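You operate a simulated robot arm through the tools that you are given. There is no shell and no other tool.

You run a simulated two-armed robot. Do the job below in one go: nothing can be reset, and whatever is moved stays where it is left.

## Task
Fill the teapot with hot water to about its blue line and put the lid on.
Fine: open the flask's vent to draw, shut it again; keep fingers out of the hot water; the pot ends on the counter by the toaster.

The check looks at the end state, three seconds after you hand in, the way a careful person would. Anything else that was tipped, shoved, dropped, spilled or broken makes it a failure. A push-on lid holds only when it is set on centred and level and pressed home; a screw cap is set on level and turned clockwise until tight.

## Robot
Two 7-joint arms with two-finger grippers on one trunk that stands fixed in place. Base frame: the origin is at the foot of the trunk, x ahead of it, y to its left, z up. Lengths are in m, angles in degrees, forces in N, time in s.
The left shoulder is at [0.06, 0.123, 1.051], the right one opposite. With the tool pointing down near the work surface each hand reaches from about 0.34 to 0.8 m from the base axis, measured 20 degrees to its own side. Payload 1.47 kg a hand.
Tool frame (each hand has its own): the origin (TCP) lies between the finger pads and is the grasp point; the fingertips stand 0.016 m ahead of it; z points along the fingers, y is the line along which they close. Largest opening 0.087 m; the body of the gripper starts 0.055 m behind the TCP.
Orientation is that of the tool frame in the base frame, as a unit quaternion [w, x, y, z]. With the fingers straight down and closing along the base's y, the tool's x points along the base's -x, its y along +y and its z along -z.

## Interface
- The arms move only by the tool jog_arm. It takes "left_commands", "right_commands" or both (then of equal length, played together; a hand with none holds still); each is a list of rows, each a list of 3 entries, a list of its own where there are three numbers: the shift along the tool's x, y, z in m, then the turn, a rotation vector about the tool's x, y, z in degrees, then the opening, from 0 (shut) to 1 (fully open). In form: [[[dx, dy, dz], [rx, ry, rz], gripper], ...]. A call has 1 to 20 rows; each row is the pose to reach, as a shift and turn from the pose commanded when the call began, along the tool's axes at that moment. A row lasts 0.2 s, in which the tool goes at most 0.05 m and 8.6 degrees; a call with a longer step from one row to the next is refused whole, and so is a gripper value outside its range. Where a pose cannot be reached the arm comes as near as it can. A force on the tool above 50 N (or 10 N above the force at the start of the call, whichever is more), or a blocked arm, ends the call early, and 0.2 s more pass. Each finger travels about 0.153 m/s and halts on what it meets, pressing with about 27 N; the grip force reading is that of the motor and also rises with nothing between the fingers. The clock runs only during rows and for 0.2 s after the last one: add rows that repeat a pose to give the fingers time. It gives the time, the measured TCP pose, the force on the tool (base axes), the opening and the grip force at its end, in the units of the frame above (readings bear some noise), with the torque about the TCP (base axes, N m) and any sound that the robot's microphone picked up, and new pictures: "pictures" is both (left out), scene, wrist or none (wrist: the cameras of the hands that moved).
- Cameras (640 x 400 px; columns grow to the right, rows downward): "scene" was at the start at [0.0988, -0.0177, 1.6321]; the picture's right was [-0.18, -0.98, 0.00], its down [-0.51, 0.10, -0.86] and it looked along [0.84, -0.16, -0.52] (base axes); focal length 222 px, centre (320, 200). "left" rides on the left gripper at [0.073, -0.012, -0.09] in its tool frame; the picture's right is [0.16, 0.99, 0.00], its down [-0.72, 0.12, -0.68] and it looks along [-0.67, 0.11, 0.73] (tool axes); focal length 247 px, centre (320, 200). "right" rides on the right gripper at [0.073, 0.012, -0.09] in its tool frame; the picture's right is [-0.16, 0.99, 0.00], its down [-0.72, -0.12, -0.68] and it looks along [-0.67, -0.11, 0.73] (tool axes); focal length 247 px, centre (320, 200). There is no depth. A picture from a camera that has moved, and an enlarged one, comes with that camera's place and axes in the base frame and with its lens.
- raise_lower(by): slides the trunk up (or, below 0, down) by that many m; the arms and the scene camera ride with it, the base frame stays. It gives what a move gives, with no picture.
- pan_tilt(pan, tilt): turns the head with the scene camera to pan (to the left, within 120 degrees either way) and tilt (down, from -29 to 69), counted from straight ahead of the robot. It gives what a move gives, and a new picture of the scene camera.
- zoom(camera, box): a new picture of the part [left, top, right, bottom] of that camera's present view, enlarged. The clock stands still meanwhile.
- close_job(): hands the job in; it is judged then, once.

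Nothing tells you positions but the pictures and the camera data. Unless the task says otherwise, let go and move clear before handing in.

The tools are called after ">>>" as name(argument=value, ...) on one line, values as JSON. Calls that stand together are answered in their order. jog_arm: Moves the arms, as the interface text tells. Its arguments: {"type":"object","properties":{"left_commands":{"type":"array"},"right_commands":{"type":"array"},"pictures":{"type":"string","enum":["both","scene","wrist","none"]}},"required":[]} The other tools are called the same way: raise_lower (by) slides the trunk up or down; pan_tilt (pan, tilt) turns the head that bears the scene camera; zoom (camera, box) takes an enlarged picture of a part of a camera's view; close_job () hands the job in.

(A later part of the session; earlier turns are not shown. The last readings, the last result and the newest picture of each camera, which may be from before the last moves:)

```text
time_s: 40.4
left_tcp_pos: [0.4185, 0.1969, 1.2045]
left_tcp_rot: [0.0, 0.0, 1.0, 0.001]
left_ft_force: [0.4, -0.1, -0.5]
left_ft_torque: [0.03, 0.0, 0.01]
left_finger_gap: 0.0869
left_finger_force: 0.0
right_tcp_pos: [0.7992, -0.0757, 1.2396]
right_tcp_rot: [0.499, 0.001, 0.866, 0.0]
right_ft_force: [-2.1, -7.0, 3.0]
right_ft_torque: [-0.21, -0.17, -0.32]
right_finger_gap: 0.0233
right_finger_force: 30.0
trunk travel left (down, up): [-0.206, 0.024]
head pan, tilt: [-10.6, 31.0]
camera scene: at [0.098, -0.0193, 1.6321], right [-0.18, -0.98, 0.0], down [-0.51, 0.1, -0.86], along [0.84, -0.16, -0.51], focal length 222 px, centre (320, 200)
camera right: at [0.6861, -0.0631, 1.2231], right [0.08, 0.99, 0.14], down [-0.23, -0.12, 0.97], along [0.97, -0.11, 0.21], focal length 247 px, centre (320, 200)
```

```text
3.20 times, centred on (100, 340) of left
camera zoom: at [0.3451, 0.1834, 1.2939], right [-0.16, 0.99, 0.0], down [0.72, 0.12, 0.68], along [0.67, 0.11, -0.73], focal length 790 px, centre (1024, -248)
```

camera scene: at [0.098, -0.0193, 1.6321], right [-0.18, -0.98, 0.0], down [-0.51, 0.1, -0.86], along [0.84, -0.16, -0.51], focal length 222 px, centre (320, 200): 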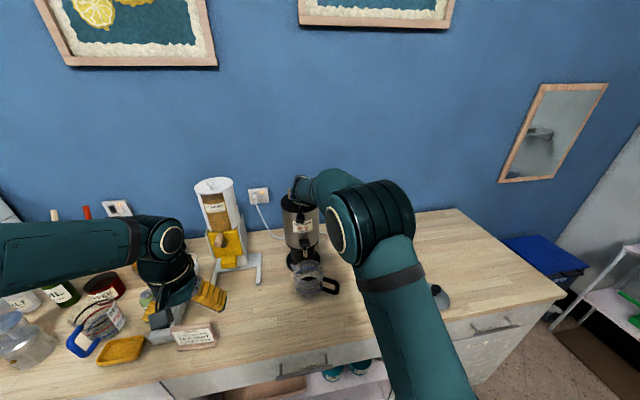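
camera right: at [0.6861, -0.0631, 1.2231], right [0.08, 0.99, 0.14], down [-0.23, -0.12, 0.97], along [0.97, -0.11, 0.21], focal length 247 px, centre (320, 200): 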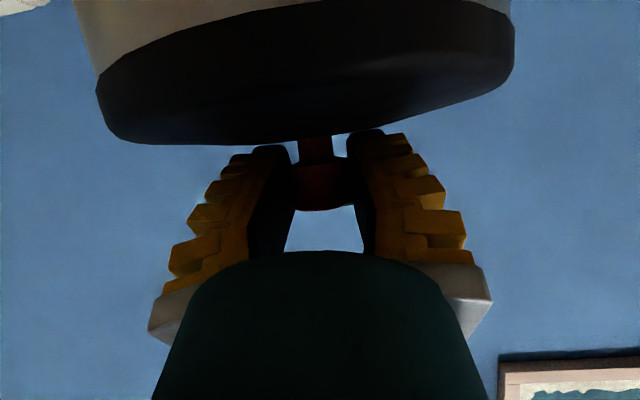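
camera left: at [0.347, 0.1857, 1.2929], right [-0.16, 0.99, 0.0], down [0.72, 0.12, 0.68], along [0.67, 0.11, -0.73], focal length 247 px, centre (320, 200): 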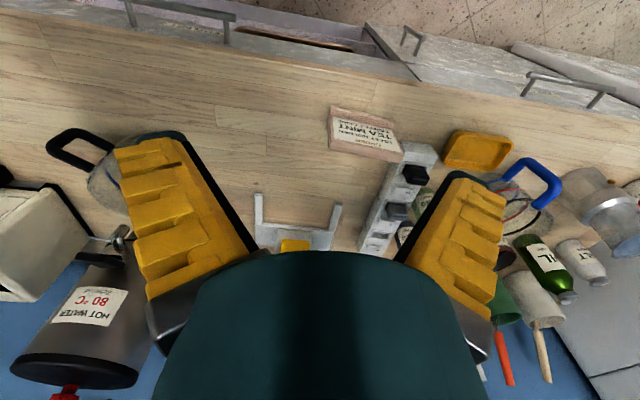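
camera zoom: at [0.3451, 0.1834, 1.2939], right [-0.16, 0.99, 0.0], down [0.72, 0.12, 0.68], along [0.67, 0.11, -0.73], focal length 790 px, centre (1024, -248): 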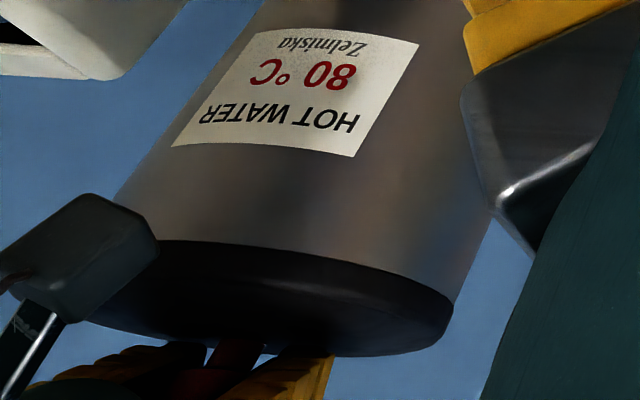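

The flask hasn't turned and the gap stayed constant, so the knob is turning with the hand. I'll continue counter-clockwise another 50°.

>>> jog_arm(right_commands=[[[0, 0, 0], [-6.06, 0, -3.5], 0], [[0, 0, 0], [-12.1, 0, -7.0], 0], [[0, 0, 0], [-18.2, 0, -10.5], 0], [[0, 0, 0], [-24.2, 0, -14.0], 0], [[0, 0, 0], [-30.3, 0, -17.5], 0], [[0, 0, 0], [-36.4, 0, -21.0], 0], [[0, 0, 0], [-43.3, 0, -25.0], 0]], pictures="both")

```text
time_s: 42.0
left_tcp_pos: [0.42, 0.1981, 1.2024]
left_tcp_rot: [0.0, 0.0, 1.0, 0.0]
left_ft_force: [-0.5, 0.6, 0.1]
left_ft_torque: [0.02, -0.01, -0.01]
left_finger_gap: 0.0868
left_finger_force: 0.0
right_tcp_pos: [0.8008, -0.0729, 1.2381]
right_tcp_rot: [0.452, -0.365, 0.785, 0.213]
right_ft_force: [-1.4, -0.8, -12.5]
right_ft_torque: [0.13, -0.11, -0.3]
right_finger_gap: 0.023
right_finger_force: 30.2
trunk travel left (down, up): [-0.206, 0.024]
head pan, tilt: [-10.6, 31.0]
camera scene: at [0.1002, -0.0181, 1.6318], right [-0.18, -0.98, 0.0], down [-0.51, 0.1, -0.86], along [0.84, -0.16, -0.52], focal length 222 px, centre (320, 200)
camera right: at [0.7195, -0.1535, 1.2207], right [-0.71, 0.69, 0.14], down [-0.05, -0.25, 0.97], along [0.71, 0.68, 0.21], focal length 247 px, centre (320, 200)
```

scene: 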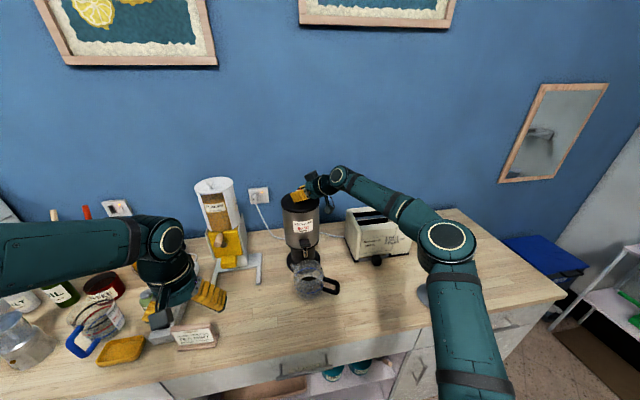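
right: 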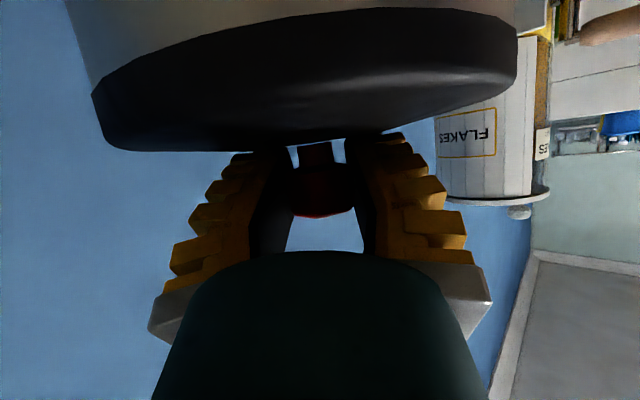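

That's 85° turned with a steady grip. I'll release, back off along the tool axis and look at the pointer.

>>> jog_arm(right_commands=[[[0, 0, 0], [0, 0, 0], 0.4], [[0, 0, 0], [0, 0, 0], 0.8], [[0, 0, 0], [0, 0, 0], 1], [[0, 0, -0.04], [0, 0, 0], 1], [[0, 0, -0.08], [0, 0, 0], 1], [[0, 0, -0.1], [0, 0, 0], 1]], pictures="wrist")

>>> zoom(camera="scene", box=[284, 178, 324, 208])

>>> zoom(camera="scene", box=[265, 215, 365, 305])

```text
time_s: 43.4
left_tcp_pos: [0.4194, 0.1973, 1.2037]
left_tcp_rot: [0.0, 0.0, 1.0, -0.001]
left_ft_force: [-0.8, -0.1, -0.3]
left_ft_torque: [0.03, 0.0, 0.03]
left_finger_gap: 0.087
left_finger_force: 0.0
right_tcp_pos: [0.7427, -0.1407, 1.2914]
right_tcp_rot: [0.453, -0.365, 0.785, 0.212]
right_ft_force: [0.7, -0.2, 1.7]
right_ft_torque: [0.03, 0.0, -0.02]
right_finger_gap: 0.0868
right_finger_force: 0.1
trunk travel left (down, up): [-0.206, 0.024]
head pan, tilt: [-10.6, 31.0]
camera right: at [0.6616, -0.2205, 1.2737], right [-0.7, 0.7, 0.14], down [-0.06, -0.25, 0.97], along [0.71, 0.67, 0.22], focal length 247 px, centre (320, 200)
```

right: 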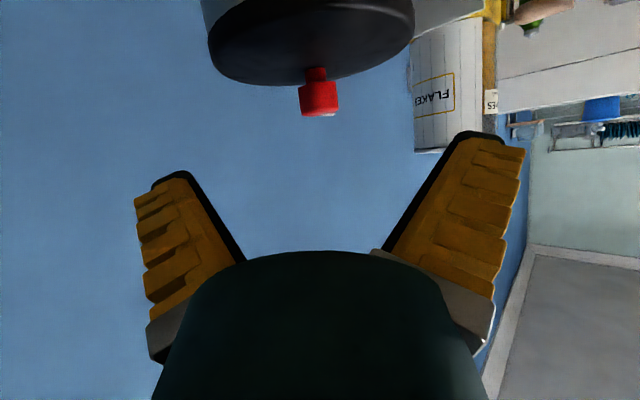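

```text
13.33 times, centred on (304, 193) of scene
camera zoom: at [0.0983, -0.0182, 1.6321], right [-0.18, -0.98, 0.0], down [-0.51, 0.1, -0.86], along [0.84, -0.16, -0.51], focal length 2964 px, centre (533, 293)
```

zoom: 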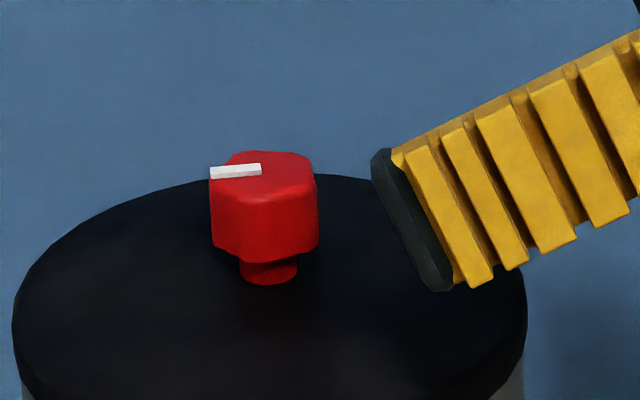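

```text
4.44 times, centred on (315, 260) of scene
camera zoom: at [0.0983, -0.0182, 1.6321], right [-0.18, -0.98, 0.0], down [-0.51, 0.1, -0.86], along [0.84, -0.16, -0.51], focal length 988 px, centre (342, -67)
```

zoom: 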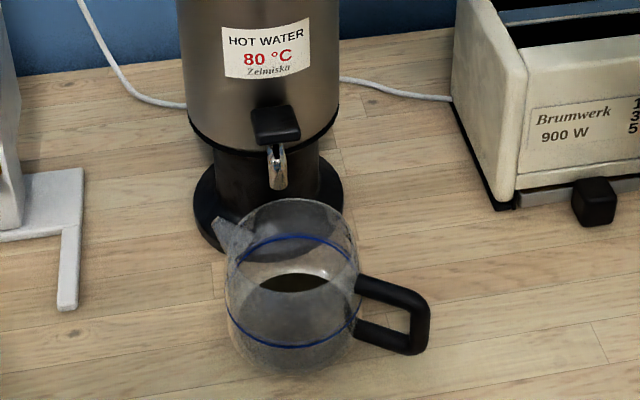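

The pointer hasn't moved, so the fingers slipped at about 0.3 N·m against a stop in that direction. I'll re-grip and try turning clockwise, watching the torque.

>>> jog_arm(right_commands=[[[0, 0, 0.03], [0, 0, 0], 1], [[0, 0, 0.065], [0, 0, 0], 1], [[0, 0, 0.09], [0, 0, 0], 1], [[0, 0, 0.1], [0, 0, 0], 1], [[0, 0, 0.1], [0, 0, 0], 0.6], [[0, 0, 0.1], [0, 0, 0], 0.3], [[0, 0, 0.1], [0, 0, 0], 0], [[0, 0, 0.1], [0, 0, 0], 0], [[0, 0, 0.1], [5.2, 0, 3.0], 0], [[0, 0, 0.1], [10.4, 0, 6.0], 0], [[0, 0, 0.1], [15.6, 0, 9.0], 0], [[0, 0, 0.1], [20.8, 0, 12.0], 0], [[0, 0, 0.1], [26.0, 0, 15.0], 0]], pictures="both")

>>> zoom(camera="scene", box=[284, 178, 324, 208])

```text
time_s: 46.2
left_tcp_pos: [0.4179, 0.1966, 1.2051]
left_tcp_rot: [0.0, 0.0, 1.0, 0.0]
left_ft_force: [-0.2, 1.1, -1.3]
left_ft_torque: [0.0, 0.0, 0.0]
left_finger_gap: 0.0868
left_finger_force: 0.0
right_tcp_pos: [0.7988, -0.075, 1.2402]
right_tcp_rot: [0.492, -0.149, 0.854, 0.087]
right_ft_force: [-3.6, -6.2, 1.3]
right_ft_torque: [-0.33, 0.51, 0.06]
right_finger_gap: 0.022
right_finger_force: 29.9
trunk travel left (down, up): [-0.206, 0.024]
head pan, tilt: [-10.6, 31.0]
camera scene: at [0.0978, -0.0185, 1.6321], right [-0.18, -0.98, 0.0], down [-0.51, 0.1, -0.86], along [0.84, -0.16, -0.51], focal length 222 px, centre (320, 200)
camera right: at [0.689, -0.1023, 1.2236], right [-0.26, 0.96, 0.14], down [-0.17, -0.19, 0.97], along [0.95, 0.23, 0.21], focal length 247 px, centre (320, 200)
```

scene: 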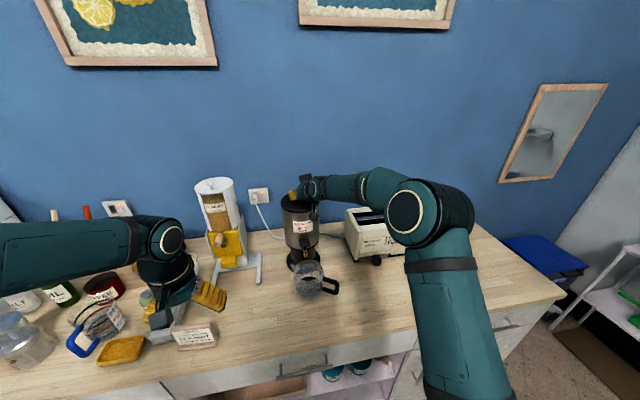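
right: 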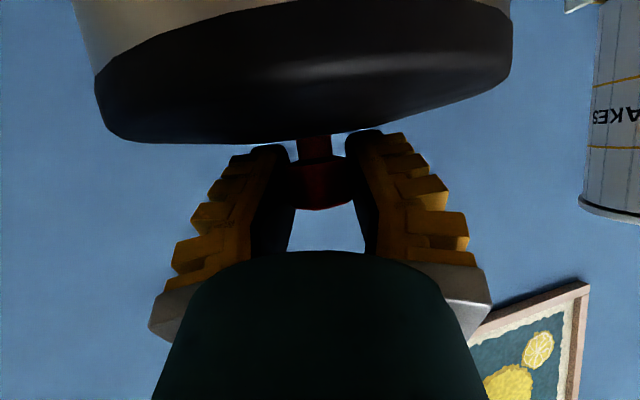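

```text
13.33 times, centred on (304, 193) of scene
camera zoom: at [0.0978, -0.0185, 1.6321], right [-0.18, -0.98, 0.0], down [-0.51, 0.1, -0.86], along [0.84, -0.16, -0.51], focal length 2964 px, centre (533, 293)
```

zoom: 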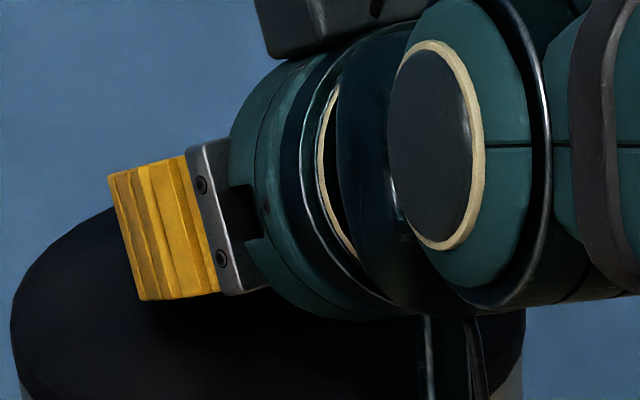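

The torque about the knob axis is now only 0.06 N·m, so it seems to turn freely clockwise. I'll continue 55° more.

>>> jog_arm(right_commands=[[[0, 0, 0], [6.8, 0, 3.93], 0], [[0, 0, 0], [13.6, 0, 7.86], 0], [[0, 0, 0], [20.4, 0, 11.8], 0], [[0, 0, 0], [27.2, 0, 15.7], 0], [[0, 0, 0], [34.0, 0, 19.6], 0], [[0, 0, 0], [40.8, 0, 23.6], 0], [[0, 0, 0], [47.6, 0, 27.5], 0]], pictures="wrist")

```text
time_s: 47.8
left_tcp_pos: [0.4169, 0.1976, 1.2042]
left_tcp_rot: [0.0, 0.0, 1.0, 0.0]
left_ft_force: [-0.4, -0.2, 0.2]
left_ft_torque: [0.01, 0.01, 0.02]
left_finger_gap: 0.0867
left_finger_force: 0.0
right_tcp_pos: [0.7992, -0.0753, 1.2419]
right_tcp_rot: [0.477, 0.261, 0.825, -0.15]
right_ft_force: [1.4, -4.7, 13.7]
right_ft_torque: [-0.35, -0.4, -0.02]
right_finger_gap: 0.0216
right_finger_force: 30.0
trunk travel left (down, up): [-0.206, 0.024]
head pan, tilt: [-10.6, 31.0]
camera right: at [0.7134, 0.0012, 1.2245], right [0.63, 0.76, 0.14], down [-0.25, 0.03, 0.97], along [0.73, -0.65, 0.22], focal length 247 px, centre (320, 200)
```

right: 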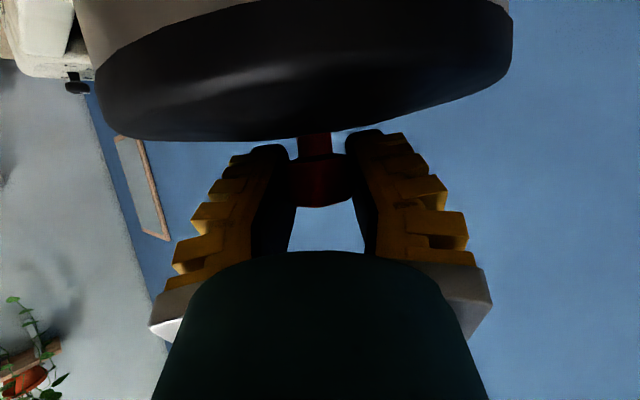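

The axis torque is near zero again, so the knob turned freely. I'll release, back off and check the pointer.

>>> jog_arm(right_commands=[[[0, 0, 0], [0, 0, 0], 0.4], [[0, 0, 0], [0, 0, 0], 0.8], [[0, 0, 0], [0, 0, 0], 1], [[0, 0, -0.04], [0, 0, 0], 1], [[0, 0, -0.08], [0, 0, 0], 1], [[0, 0, -0.1], [0, 0, 0], 1]], pictures="wrist")

>>> zoom(camera="scene", box=[284, 178, 324, 208])

>>> zoom(camera="right", box=[260, 40, 380, 140])

```text
time_s: 49.2
left_tcp_pos: [0.4172, 0.1976, 1.2038]
left_tcp_rot: [0.001, 0.0, 1.0, 0.0]
left_ft_force: [-0.1, 0.9, 0.9]
left_ft_torque: [-0.02, -0.01, -0.02]
left_finger_gap: 0.0872
left_finger_force: 0.0
right_tcp_pos: [0.7282, -0.0216, 1.2908]
right_tcp_rot: [0.476, 0.261, 0.827, -0.149]
right_ft_force: [-0.4, 0.1, -0.3]
right_ft_torque: [-0.02, -0.01, -0.02]
right_finger_gap: 0.0871
right_finger_force: 0.1
trunk travel left (down, up): [-0.206, 0.024]
head pan, tilt: [-10.6, 31.0]
camera right: at [0.6427, 0.0532, 1.2736], right [0.63, 0.76, 0.14], down [-0.25, 0.03, 0.97], along [0.73, -0.65, 0.21], focal length 247 px, centre (320, 200)
```

right: 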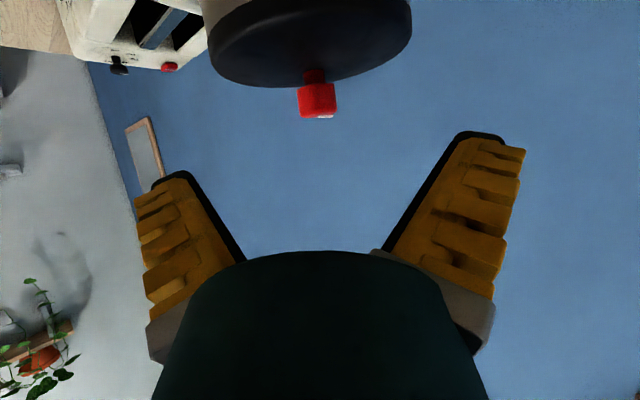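

```text
13.33 times, centred on (304, 193) of scene
camera zoom: at [0.0979, -0.0175, 1.6321], right [-0.18, -0.98, 0.0], down [-0.51, 0.1, -0.86], along [0.84, -0.16, -0.51], focal length 2964 px, centre (533, 293)
```

zoom: 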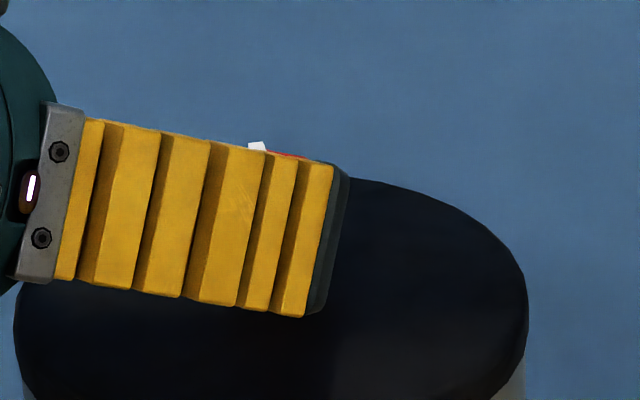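

```text
4.00 times, centred on (320, 90) of right
camera zoom: at [0.6427, 0.0532, 1.2736], right [0.63, 0.76, 0.14], down [-0.25, 0.03, 0.97], along [0.73, -0.65, 0.21], focal length 988 px, centre (320, 640)
```

zoom: 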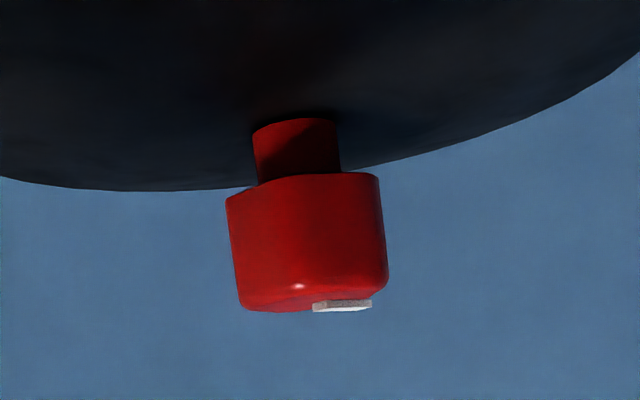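

The pointer now faces the wall, so the vent has turned about 85° clockwise and looks open. I'll bring the right hand, fingers shut, to a spot above and behind the lever with its elbow out to the right. The left camera goes where it can watch the pot.

>>> jog_arm(right_commands=[[[-0.005, -0.0289, -0.0144], [-5.5, 2.2, -5.53], 1], [[-0.0101, -0.0577, -0.0288], [-11.0, 4.4, -11.05], 1], [[-0.0151, -0.0866, -0.0432], [-16.5, 6.6, -16.6], 0.8], [[-0.0201, -0.1154, -0.0575], [-22.0, 8.8, -22.1], 0.6], [[-0.0252, -0.1443, -0.0719], [-27.5, 11.0, -27.6], 0.4], [[-0.0302, -0.1731, -0.0863], [-33.0, 13.2, -33.2], 0.2], [[-0.0041, -0.1709, -0.0674], [-38.5, 15.4, -38.7], 0], [[0.022, -0.1687, -0.0486], [-44.0, 17.6, -44.2], 0], [[0.048, -0.1664, -0.0297], [-49.5, 19.8, -49.7], 0], [[0.0741, -0.1642, -0.0109], [-55.0, 22.0, -55.3], 0], [[0.1002, -0.162, 0.008], [-60.5, 24.2, -60.8], 0]], left_commands=[[[-0.0045, 0.0018, 0.0045], [1.31, -2.52, 4.88], 1], [[-0.0091, 0.0036, 0.0091], [2.62, -5.04, 9.76], 1], [[-0.0136, 0.0055, 0.0136], [3.93, -7.55, 14.65], 1], [[-0.0182, 0.0073, 0.0182], [5.24, -10.07, 19.53], 1], [[-0.0227, 0.0091, 0.0227], [6.55, -12.59, 24.41], 1], [[-0.0273, 0.0109, 0.0273], [7.85, -15.11, 29.29], 1], [[-0.0318, 0.0127, 0.0318], [9.16, -17.63, 34.17], 1], [[-0.0364, 0.0145, 0.0364], [10.47, -20.15, 39.05], 1], [[-0.0409, 0.0164, 0.0409], [11.78, -22.66, 43.94], 1], [[-0.0455, 0.0182, 0.0455], [13.09, -25.18, 48.82], 1], [[-0.05, 0.02, 0.05], [14.4, -27.7, 53.7], 1]], pictures="both")

>>> zoom(camera="scene", box=[280, 178, 330, 208])

```text
time_s: 51.6
left_tcp_pos: [0.4702, 0.2168, 1.1518]
left_tcp_rot: [0.23, 0.446, 0.856, -0.121]
left_ft_force: [-0.1, -0.1, -0.9]
left_ft_torque: [0.04, 0.01, 0.0]
left_finger_gap: 0.0869
left_finger_force: 0.0
right_tcp_pos: [0.6037, -0.1302, 1.2003]
right_tcp_rot: [0.233, -0.41, 0.875, 0.109]
right_ft_force: [0.5, -0.4, -0.3]
right_ft_torque: [0.02, 0.06, 0.0]
right_finger_gap: 0.0002
right_finger_force: 26.9
trunk travel left (down, up): [-0.206, 0.024]
head pan, tilt: [-10.6, 31.0]
camera scene: at [0.1007, -0.0177, 1.6319], right [-0.18, -0.98, 0.0], down [-0.51, 0.1, -0.86], along [0.84, -0.16, -0.52], focal length 222 px, centre (320, 200)
camera right: at [0.5257, -0.2065, 1.2431], right [-0.67, 0.74, 0.08], down [0.27, 0.15, 0.95], along [0.69, 0.66, -0.3], focal length 247 px, centre (320, 200)
camera left: at [0.3997, 0.2973, 1.1932], right [0.73, 0.68, -0.08], down [0.26, -0.17, 0.95], along [0.63, -0.72, -0.3], focal length 247 px, centre (320, 200)
```

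scene: 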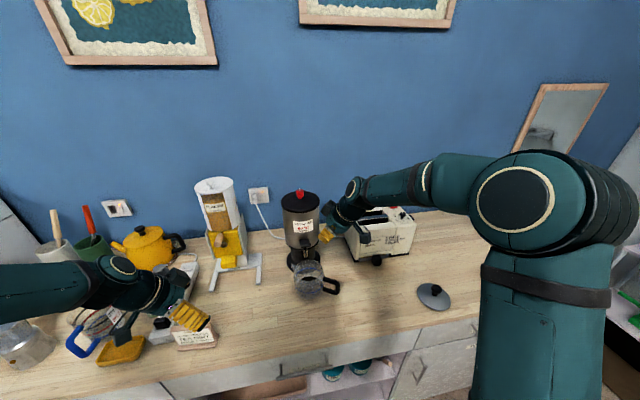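
right: 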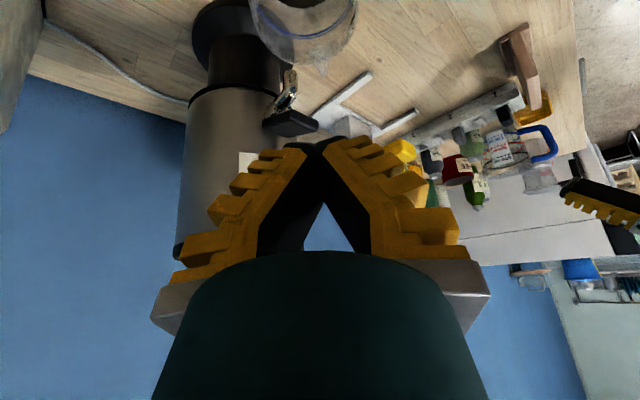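
left: 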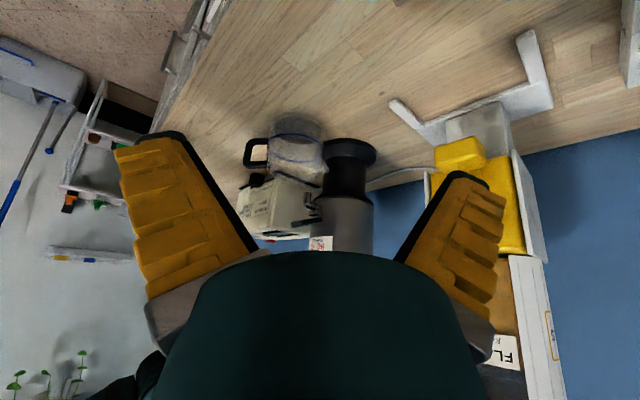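

```text
12.80 times, centred on (305, 193) of scene
camera zoom: at [0.1007, -0.0177, 1.6319], right [-0.18, -0.98, 0.0], down [-0.51, 0.1, -0.86], along [0.84, -0.16, -0.52], focal length 2845 px, centre (512, 290)
```

zoom: 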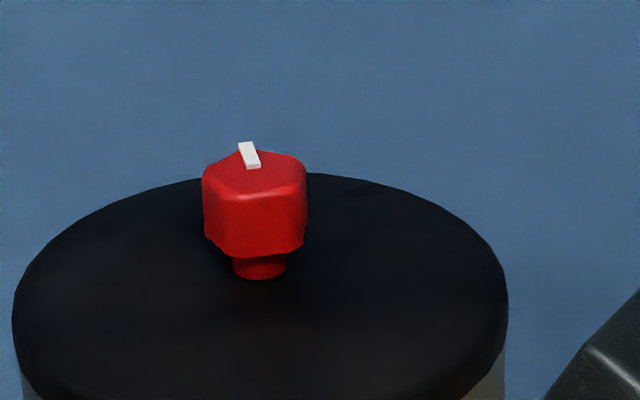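

The pointer clearly faces the wall now. The left camera sees the pot, tap and lever side-on. I'll move the closed right fingertips to just above the lever's outer end.

>>> jog_arm(right_commands=[[[-0.0144, -0.0037, 0.0277], [0, 0, 0], 0], [[-0.0287, -0.0075, 0.0553], [0, 0, 0], 0], [[-0.0431, -0.0112, 0.083], [0, 0, 0], 0], [[-0.0431, -0.0112, 0.083], [0, 0, 0], 0]], pictures="both")

>>> zoom(camera="left", box=[220, 90, 420, 250])

>>> zoom(camera="right", box=[180, 0, 420, 180])

>>> zoom(camera="scene", box=[265, 205, 365, 305])

```text
time_s: 52.6
left_tcp_pos: [0.4687, 0.217, 1.1533]
left_tcp_rot: [0.231, 0.446, 0.856, -0.12]
left_ft_force: [0.4, -0.5, -0.8]
left_ft_torque: [-0.01, -0.01, 0.01]
left_finger_gap: 0.087
left_finger_force: 0.0
right_tcp_pos: [0.6576, -0.0768, 1.1495]
right_tcp_rot: [0.235, -0.408, 0.875, 0.109]
right_ft_force: [0.2, 0.5, 0.2]
right_ft_torque: [-0.03, -0.02, -0.02]
right_finger_gap: 0.0
right_finger_force: 27.2
trunk travel left (down, up): [-0.206, 0.024]
head pan, tilt: [-10.6, 31.0]
camera scene: at [0.0974, -0.0181, 1.6322], right [-0.18, -0.98, 0.0], down [-0.51, 0.1, -0.86], along [0.84, -0.16, -0.51], focal length 222 px, centre (320, 200)
camera right: at [0.5806, -0.1515, 1.1912], right [-0.67, 0.74, 0.08], down [0.27, 0.15, 0.95], along [0.69, 0.66, -0.3], focal length 247 px, centre (320, 200)
```

scene: 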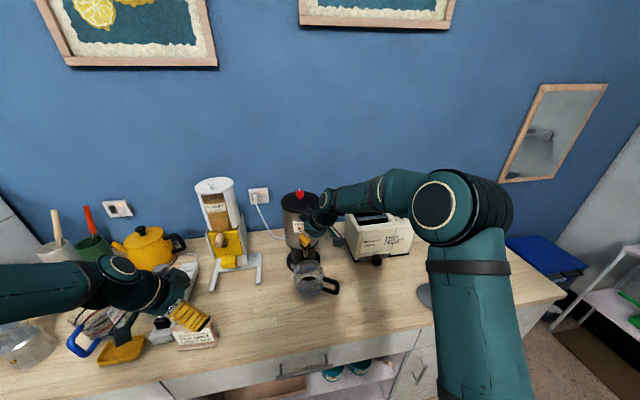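
right: 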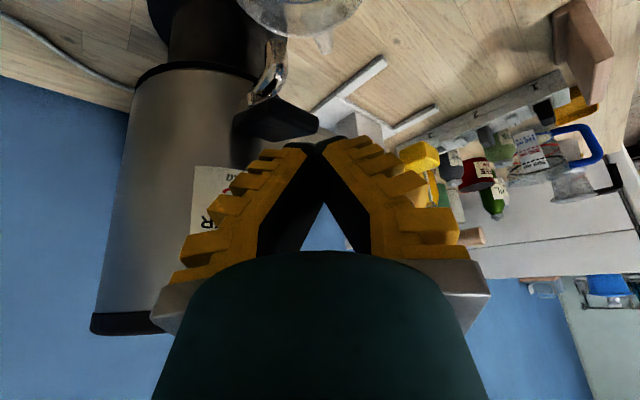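

```text
2.50 times, centred on (320, 170) of left
camera zoom: at [0.3972, 0.2971, 1.1945], right [0.73, 0.68, -0.08], down [0.26, -0.17, 0.95], along [0.63, -0.72, -0.3], focal length 617 px, centre (320, 275)
```

zoom: 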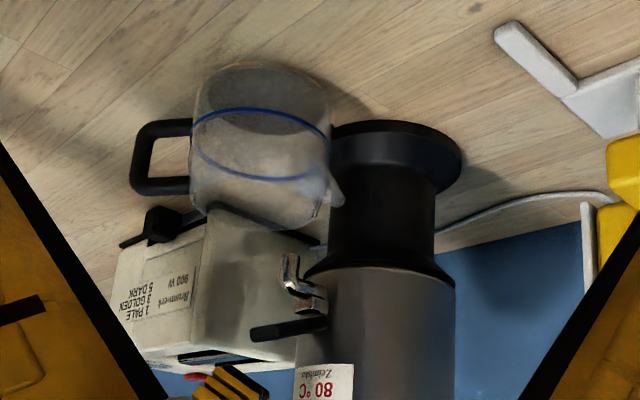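

```text
2.22 times, centred on (300, 90) of right
camera zoom: at [0.5806, -0.1515, 1.1912], right [-0.67, 0.74, 0.08], down [0.27, 0.15, 0.95], along [0.69, 0.66, -0.3], focal length 549 px, centre (364, 444)
```

zoom: 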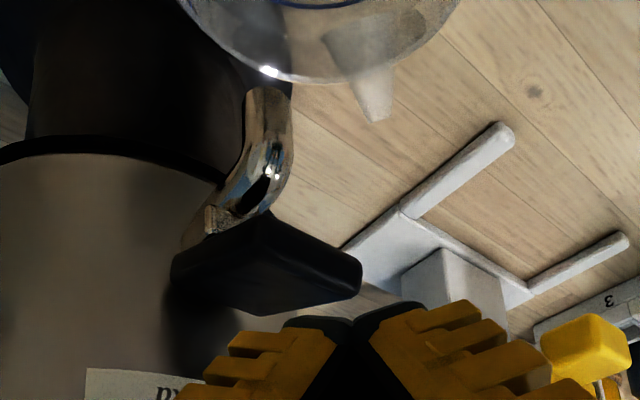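

```text
4.00 times, centred on (315, 255) of scene
camera zoom: at [0.0974, -0.0181, 1.6322], right [-0.18, -0.98, 0.0], down [-0.51, 0.1, -0.86], along [0.84, -0.16, -0.51], focal length 889 px, centre (340, -20)
```

zoom: 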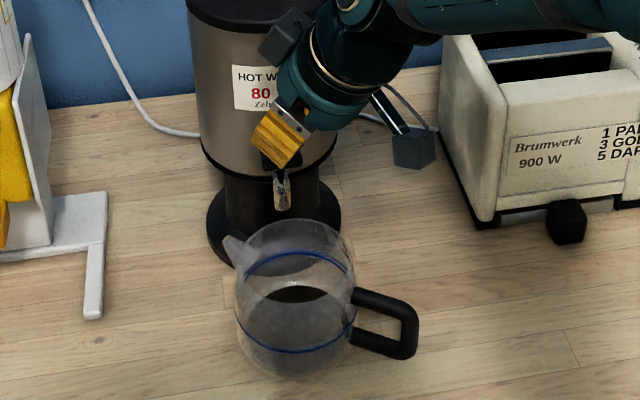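

The fingertips hover just above the lever. I'll centre over it and press down in small steps while reading the force.

>>> jog_arm(right_commands=[[[-0.0047, -0.0111, 0.0027], [0, 0, 0], 0], [[0.0003, -0.0111, 0.0114], [0, 0, 0], 0], [[0.0043, -0.0111, 0.0183], [0, 0, 0], 0], [[0.0073, -0.0111, 0.0235], [0, 0, 0], 0]], pictures="none")

>>> zoom(camera="left", box=[220, 90, 420, 250])

>>> zoom(camera="scene", box=[265, 205, 365, 305])

```text
time_s: 53.6
left_tcp_pos: [0.4699, 0.2179, 1.153]
left_tcp_rot: [0.23, 0.446, 0.856, -0.12]
left_ft_force: [-0.4, -0.2, 0.0]
left_ft_torque: [0.01, 0.01, -0.06]
left_finger_gap: 0.0868
left_finger_force: 0.0
right_tcp_pos: [0.6727, -0.0806, 1.1259]
right_tcp_rot: [0.233, -0.408, 0.876, 0.109]
right_ft_force: [0.0, -1.1, 0.5]
right_ft_torque: [0.04, 0.0, 0.01]
right_finger_gap: 0.0003
right_finger_force: 26.9
trunk travel left (down, up): [-0.206, 0.024]
head pan, tilt: [-10.6, 31.0]
```

```text
2.50 times, centred on (320, 170) of left
camera zoom: at [0.3981, 0.2973, 1.194], right [0.73, 0.68, -0.08], down [0.26, -0.17, 0.95], along [0.63, -0.72, -0.3], focal length 617 px, centre (320, 275)
```

zoom: 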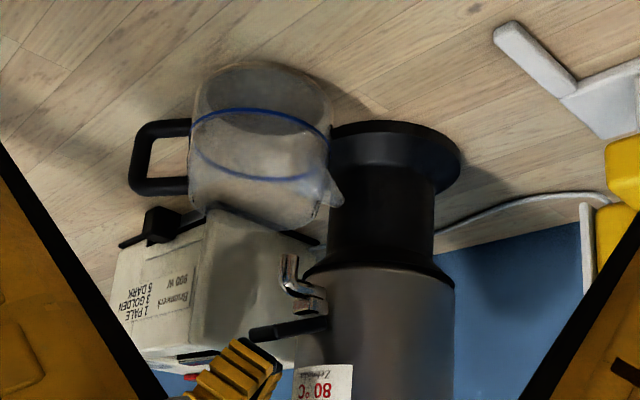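

```text
4.00 times, centred on (315, 255) of scene
camera zoom: at [0.0988, -0.0177, 1.6321], right [-0.18, -0.98, 0.0], down [-0.51, 0.1, -0.86], along [0.84, -0.16, -0.51], focal length 889 px, centre (340, -20)
```

zoom: 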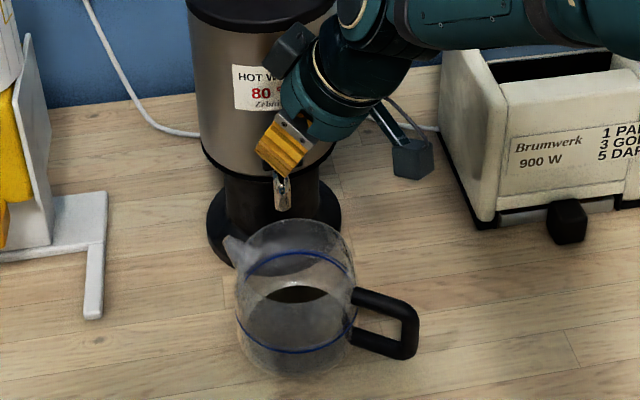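

There's no contact yet, so I'll press another 12 mm.

>>> jog_arm(right_commands=[[[0.002, 0, 0.0035], [0, 0, 0], 0], [[0.004, 0, 0.007], [0, 0, 0], 0], [[0.006, 0, 0.0104], [0, 0, 0], 0]], pictures="none")

>>> zoom(camera="left", box=[220, 90, 420, 250])

>>> zoom(camera="scene", box=[265, 205, 365, 305])

```text
time_s: 54.4
left_tcp_pos: [0.4692, 0.2169, 1.1537]
left_tcp_rot: [0.231, 0.446, 0.857, -0.12]
left_ft_force: [0.3, 0.2, 0.0]
left_ft_torque: [0.04, 0.0, -0.01]
left_finger_gap: 0.0868
left_finger_force: 0.1
right_tcp_pos: [0.6698, -0.0812, 1.1138]
right_tcp_rot: [0.235, -0.408, 0.875, 0.108]
right_ft_force: [-0.5, 0.3, 0.0]
right_ft_torque: [-0.01, -0.01, 0.03]
right_finger_gap: 0.0
right_finger_force: 27.2
trunk travel left (down, up): [-0.206, 0.024]
head pan, tilt: [-10.6, 31.0]
```

```text
2.50 times, centred on (320, 170) of left
camera zoom: at [0.398, 0.2973, 1.1941], right [0.73, 0.68, -0.08], down [0.26, -0.17, 0.95], along [0.63, -0.72, -0.3], focal length 617 px, centre (320, 275)
```

zoom: 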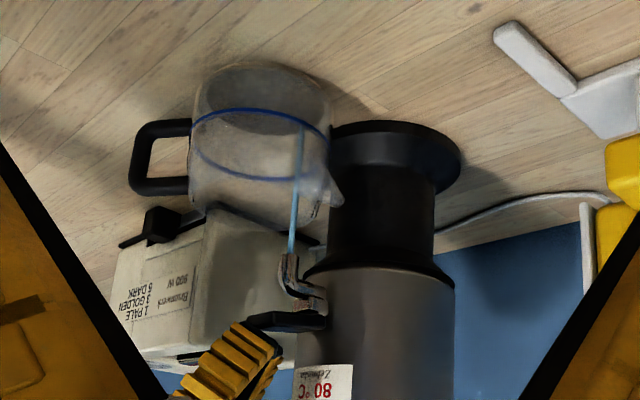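

```text
4.00 times, centred on (315, 255) of scene
camera zoom: at [0.0986, -0.0178, 1.6321], right [-0.18, -0.98, 0.0], down [-0.51, 0.1, -0.86], along [0.84, -0.16, -0.51], focal length 889 px, centre (340, -20)
```

zoom: 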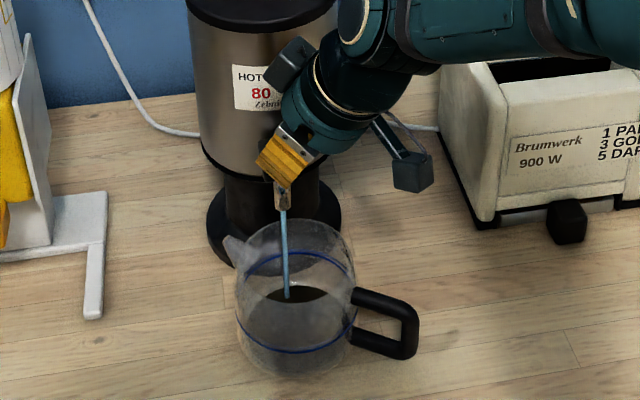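

Water is flowing cleanly into the pot. I'll hold the lever for 1 second and check the level.

>>> jog_arm(right_commands=[[[0, 0, 0], [0, 0, 0], 0], [[0, 0, 0], [0, 0, 0], 0], [[0, 0, 0], [0, 0, 0], 0], [[0, 0, 0], [0, 0, 0], 0], [[0, 0, 0], [0, 0, 0], 0]], pictures="none")

>>> zoom(camera="left", box=[250, 90, 370, 190])

>>> zoom(camera="scene", box=[280, 245, 350, 305])

```text
time_s: 55.6
left_tcp_pos: [0.4684, 0.2169, 1.1522]
left_tcp_rot: [0.23, 0.446, 0.856, -0.12]
left_ft_force: [-0.6, -0.8, -0.1]
left_ft_torque: [0.02, 0.04, 0.01]
left_finger_gap: 0.087
left_finger_force: 0.1
right_tcp_pos: [0.6723, -0.0806, 1.1145]
right_tcp_rot: [0.233, -0.409, 0.875, 0.109]
right_ft_force: [0.5, 0.6, 1.0]
right_ft_torque: [0.02, -0.03, -0.02]
right_finger_gap: 0.0
right_finger_force: 26.5
trunk travel left (down, up): [-0.206, 0.024]
head pan, tilt: [-10.6, 31.0]
```

```text
4.00 times, centred on (310, 140) of left
camera zoom: at [0.3981, 0.2974, 1.194], right [0.73, 0.68, -0.08], down [0.26, -0.17, 0.95], along [0.63, -0.72, -0.3], focal length 988 px, centre (360, 440)
```

zoom: 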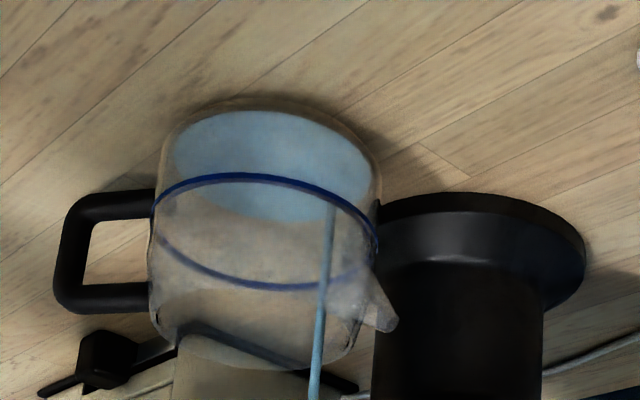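

```text
6.67 times, centred on (315, 275) of scene
camera zoom: at [0.0987, -0.0177, 1.6321], right [-0.18, -0.98, 0.0], down [-0.51, 0.1, -0.86], along [0.84, -0.16, -0.51], focal length 1482 px, centre (353, -300)
```

zoom: 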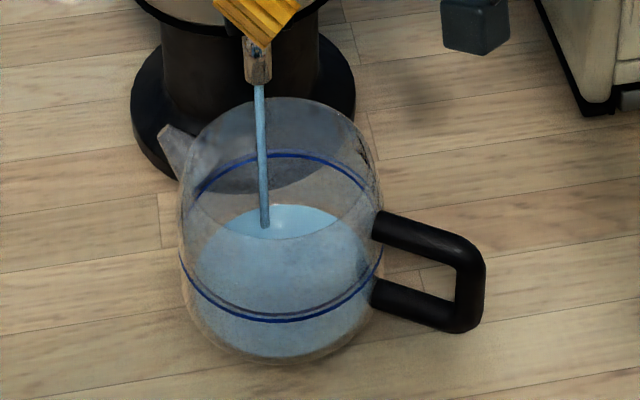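

The level is rising but still near the bottom. I'll hold for 2 more seconds to measure the fill rate.

>>> jog_arm(right_commands=[[[0, 0, 0], [0, 0, 0], 0], [[0, 0, 0], [0, 0, 0], 0], [[0, 0, 0], [0, 0, 0], 0], [[0, 0, 0], [0, 0, 0], 0], [[0, 0, 0], [0, 0, 0], 0], [[0, 0, 0], [0, 0, 0], 0], [[0, 0, 0], [0, 0, 0], 0], [[0, 0, 0], [0, 0, 0], 0], [[0, 0, 0], [0, 0, 0], 0]], pictures="none")

>>> zoom(camera="left", box=[250, 90, 370, 190])

>>> zoom(camera="scene", box=[280, 245, 350, 305])

```text
time_s: 57.6
left_tcp_pos: [0.4696, 0.2168, 1.1522]
left_tcp_rot: [0.23, 0.446, 0.857, -0.12]
left_ft_force: [0.0, 0.4, -0.6]
left_ft_torque: [-0.02, -0.01, 0.05]
left_finger_gap: 0.087
left_finger_force: 0.1
right_tcp_pos: [0.6716, -0.0811, 1.1131]
right_tcp_rot: [0.233, -0.408, 0.876, 0.109]
right_ft_force: [0.7, 0.1, 1.7]
right_ft_torque: [0.03, -0.03, -0.01]
right_finger_gap: 0.0002
right_finger_force: 27.6
trunk travel left (down, up): [-0.206, 0.024]
head pan, tilt: [-10.6, 31.0]
```

```text
4.00 times, centred on (310, 140) of left
camera zoom: at [0.3981, 0.2973, 1.194], right [0.73, 0.68, -0.08], down [0.26, -0.17, 0.95], along [0.63, -0.72, -0.3], focal length 988 px, centre (360, 440)
```

zoom: 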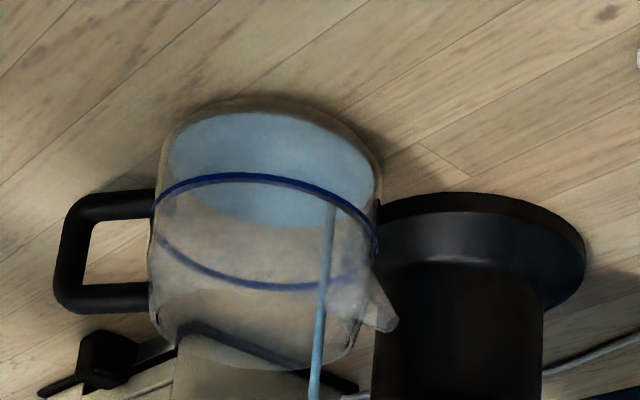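

```text
6.67 times, centred on (315, 275) of scene
camera zoom: at [0.0987, -0.0177, 1.6321], right [-0.18, -0.98, 0.0], down [-0.51, 0.1, -0.86], along [0.84, -0.16, -0.51], focal length 1482 px, centre (353, -300)
```

zoom: 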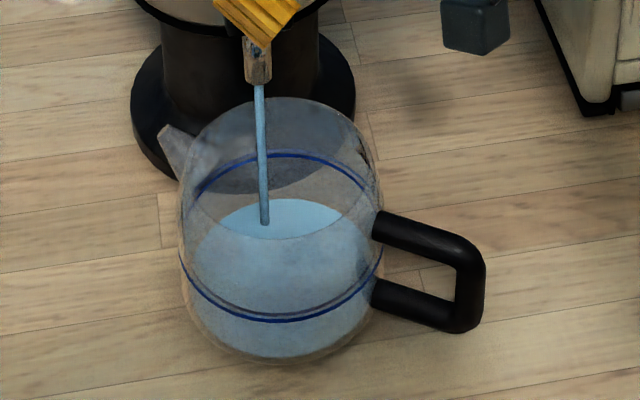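

The level rises about 2 mm per second. I'll hold for 4 more seconds.

>>> jog_arm(right_commands=[[[0, 0, 0], [0, 0, 0], 0], [[0, 0, 0], [0, 0, 0], 0], [[0, 0, 0], [0, 0, 0], 0], [[0, 0, 0], [0, 0, 0], 0], [[0, 0, 0], [0, 0, 0], 0], [[0, 0, 0], [0, 0, 0], 0], [[0, 0, 0], [0, 0, 0], 0], [[0, 0, 0], [0, 0, 0], 0], [[0, 0, 0], [0, 0, 0], 0], [[0, 0, 0], [0, 0, 0], 0], [[0, 0, 0], [0, 0, 0], 0], [[0, 0, 0], [0, 0, 0], 0], [[0, 0, 0], [0, 0, 0], 0], [[0, 0, 0], [0, 0, 0], 0], [[0, 0, 0], [0, 0, 0], 0], [[0, 0, 0], [0, 0, 0], 0], [[0, 0, 0], [0, 0, 0], 0], [[0, 0, 0], [0, 0, 0], 0], [[0, 0, 0], [0, 0, 0], 0]], pictures="none")

>>> zoom(camera="left", box=[250, 90, 370, 190])

>>> zoom(camera="scene", box=[280, 245, 350, 305])

```text
time_s: 61.6
left_tcp_pos: [0.4703, 0.2176, 1.1524]
left_tcp_rot: [0.23, 0.446, 0.857, -0.12]
left_ft_force: [0.3, 0.7, -0.6]
left_ft_torque: [0.0, -0.01, 0.02]
left_finger_gap: 0.0871
left_finger_force: 0.1
right_tcp_pos: [0.6709, -0.0801, 1.1138]
right_tcp_rot: [0.233, -0.409, 0.876, 0.109]
right_ft_force: [0.0, 0.2, 0.3]
right_ft_torque: [0.03, 0.02, 0.06]
right_finger_gap: 0.0
right_finger_force: 27.3
trunk travel left (down, up): [-0.206, 0.024]
head pan, tilt: [-10.6, 31.0]
```

```text
4.00 times, centred on (310, 140) of left
camera zoom: at [0.3981, 0.2973, 1.194], right [0.73, 0.68, -0.08], down [0.26, -0.17, 0.95], along [0.63, -0.72, -0.3], focal length 988 px, centre (360, 440)
```

zoom: 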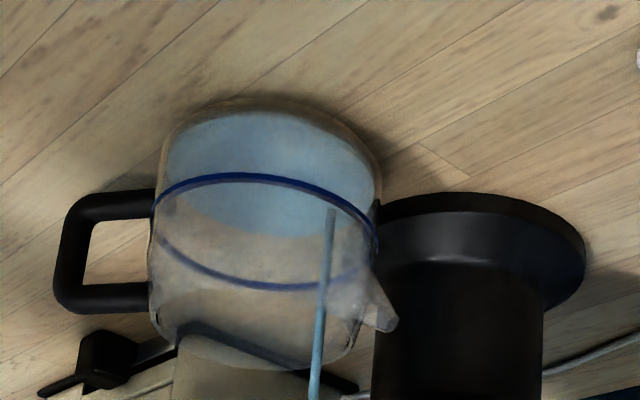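

```text
6.67 times, centred on (315, 275) of scene
camera zoom: at [0.0987, -0.0177, 1.6321], right [-0.18, -0.98, 0.0], down [-0.51, 0.1, -0.86], along [0.84, -0.16, -0.51], focal length 1482 px, centre (353, -300)
```

zoom: 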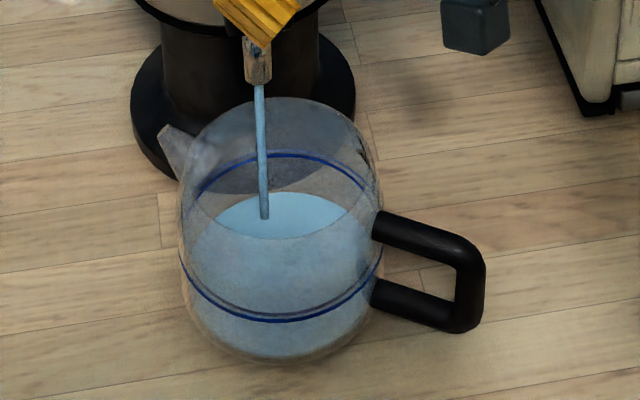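

The rate is steady, with about 19–20 seconds left to the blue line. I'll hold for 12 more seconds and then measure again.

>>> jog_arm(right_commands=[[[0, 0, 0], [0, 0, 0], 0], [[0, 0, 0], [0, 0, 0], 0], [[0, 0, 0], [0, 0, 0], 0], [[0, 0, 0], [0, 0, 0], 0], [[0, 0, 0], [0, 0, 0], 0], [[0, 0, 0], [0, 0, 0], 0], [[0, 0, 0], [0, 0, 0], 0], [[0, 0, 0], [0, 0, 0], 0], [[0, 0, 0], [0, 0, 0], 0], [[0, 0, 0], [0, 0, 0], 0], [[0, 0, 0], [0, 0, 0], 0], [[0, 0, 0], [0, 0, 0], 0], [[0, 0, 0], [0, 0, 0], 0], [[0, 0, 0], [0, 0, 0], 0], [[0, 0, 0], [0, 0, 0], 0], [[0, 0, 0], [0, 0, 0], 0], [[0, 0, 0], [0, 0, 0], 0], [[0, 0, 0], [0, 0, 0], 0], [[0, 0, 0], [0, 0, 0], 0]], pictures="none")

>>> jog_arm(right_commands=[[[0, 0, 0], [0, 0, 0], 0], [[0, 0, 0], [0, 0, 0], 0], [[0, 0, 0], [0, 0, 0], 0], [[0, 0, 0], [0, 0, 0], 0], [[0, 0, 0], [0, 0, 0], 0], [[0, 0, 0], [0, 0, 0], 0], [[0, 0, 0], [0, 0, 0], 0], [[0, 0, 0], [0, 0, 0], 0], [[0, 0, 0], [0, 0, 0], 0], [[0, 0, 0], [0, 0, 0], 0], [[0, 0, 0], [0, 0, 0], 0], [[0, 0, 0], [0, 0, 0], 0], [[0, 0, 0], [0, 0, 0], 0], [[0, 0, 0], [0, 0, 0], 0], [[0, 0, 0], [0, 0, 0], 0], [[0, 0, 0], [0, 0, 0], 0], [[0, 0, 0], [0, 0, 0], 0], [[0, 0, 0], [0, 0, 0], 0], [[0, 0, 0], [0, 0, 0], 0]], pictures="none")

>>> jog_arm(right_commands=[[[0, 0, 0], [0, 0, 0], 0], [[0, 0, 0], [0, 0, 0], 0], [[0, 0, 0], [0, 0, 0], 0], [[0, 0, 0], [0, 0, 0], 0], [[0, 0, 0], [0, 0, 0], 0], [[0, 0, 0], [0, 0, 0], 0], [[0, 0, 0], [0, 0, 0], 0], [[0, 0, 0], [0, 0, 0], 0], [[0, 0, 0], [0, 0, 0], 0], [[0, 0, 0], [0, 0, 0], 0], [[0, 0, 0], [0, 0, 0], 0], [[0, 0, 0], [0, 0, 0], 0], [[0, 0, 0], [0, 0, 0], 0], [[0, 0, 0], [0, 0, 0], 0], [[0, 0, 0], [0, 0, 0], 0], [[0, 0, 0], [0, 0, 0], 0], [[0, 0, 0], [0, 0, 0], 0], [[0, 0, 0], [0, 0, 0], 0], [[0, 0, 0], [0, 0, 0], 0]], pictures="none")

>>> zoom(camera="left", box=[250, 90, 370, 190])

>>> zoom(camera="scene", box=[280, 245, 350, 305])

```text
time_s: 65.6
left_tcp_pos: [0.4693, 0.216, 1.1516]
left_tcp_rot: [0.23, 0.446, 0.856, -0.121]
left_ft_force: [-0.3, -0.4, 0.6]
left_ft_torque: [0.03, 0.03, 0.01]
left_finger_gap: 0.087
left_finger_force: 0.1
right_tcp_pos: [0.6714, -0.0807, 1.1134]
right_tcp_rot: [0.234, -0.408, 0.876, 0.109]
right_ft_force: [0.6, -0.3, 0.9]
right_ft_torque: [0.01, -0.01, 0.0]
right_finger_gap: 0.0
right_finger_force: 26.7
trunk travel left (down, up): [-0.206, 0.024]
head pan, tilt: [-10.6, 31.0]
```

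```text
time_s: 69.6
left_tcp_pos: [0.4697, 0.2178, 1.1531]
left_tcp_rot: [0.231, 0.445, 0.857, -0.121]
left_ft_force: [0.0, -0.1, 0.1]
left_ft_torque: [0.02, 0.0, -0.01]
left_finger_gap: 0.087
left_finger_force: 0.1
right_tcp_pos: [0.6711, -0.0813, 1.1142]
right_tcp_rot: [0.234, -0.408, 0.876, 0.109]
right_ft_force: [-0.8, 0.1, 0.7]
right_ft_torque: [0.02, -0.01, -0.01]
right_finger_gap: 0.0
right_finger_force: 27.0
trunk travel left (down, up): [-0.206, 0.024]
head pan, tilt: [-10.6, 31.0]
```

```text
time_s: 73.6
left_tcp_pos: [0.4698, 0.216, 1.1538]
left_tcp_rot: [0.23, 0.446, 0.856, -0.12]
left_ft_force: [-0.1, -0.3, -0.6]
left_ft_torque: [0.01, -0.03, 0.02]
left_finger_gap: 0.087
left_finger_force: 0.0
right_tcp_pos: [0.6707, -0.0812, 1.1131]
right_tcp_rot: [0.234, -0.408, 0.876, 0.109]
right_ft_force: [0.7, -0.1, 0.4]
right_ft_torque: [-0.02, 0.02, -0.01]
right_finger_gap: 0.0
right_finger_force: 27.1
trunk travel left (down, up): [-0.206, 0.024]
head pan, tilt: [-10.6, 31.0]
```

```text
4.00 times, centred on (310, 140) of left
camera zoom: at [0.3981, 0.2973, 1.194], right [0.73, 0.68, -0.08], down [0.26, -0.17, 0.95], along [0.63, -0.72, -0.3], focal length 988 px, centre (360, 440)
```

zoom: 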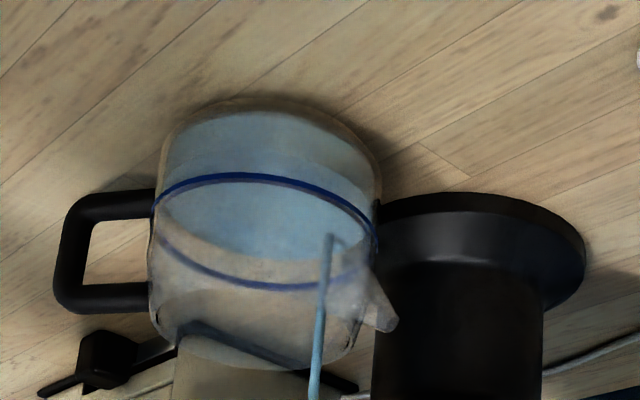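

```text
6.67 times, centred on (315, 275) of scene
camera zoom: at [0.0987, -0.0177, 1.6321], right [-0.18, -0.98, 0.0], down [-0.51, 0.1, -0.86], along [0.84, -0.16, -0.51], focal length 1482 px, centre (353, -300)
```

zoom: 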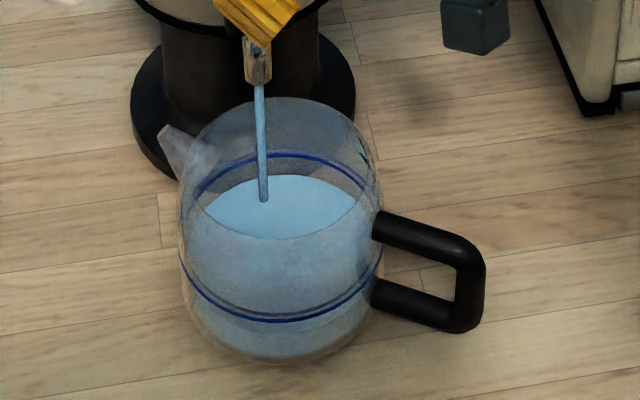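

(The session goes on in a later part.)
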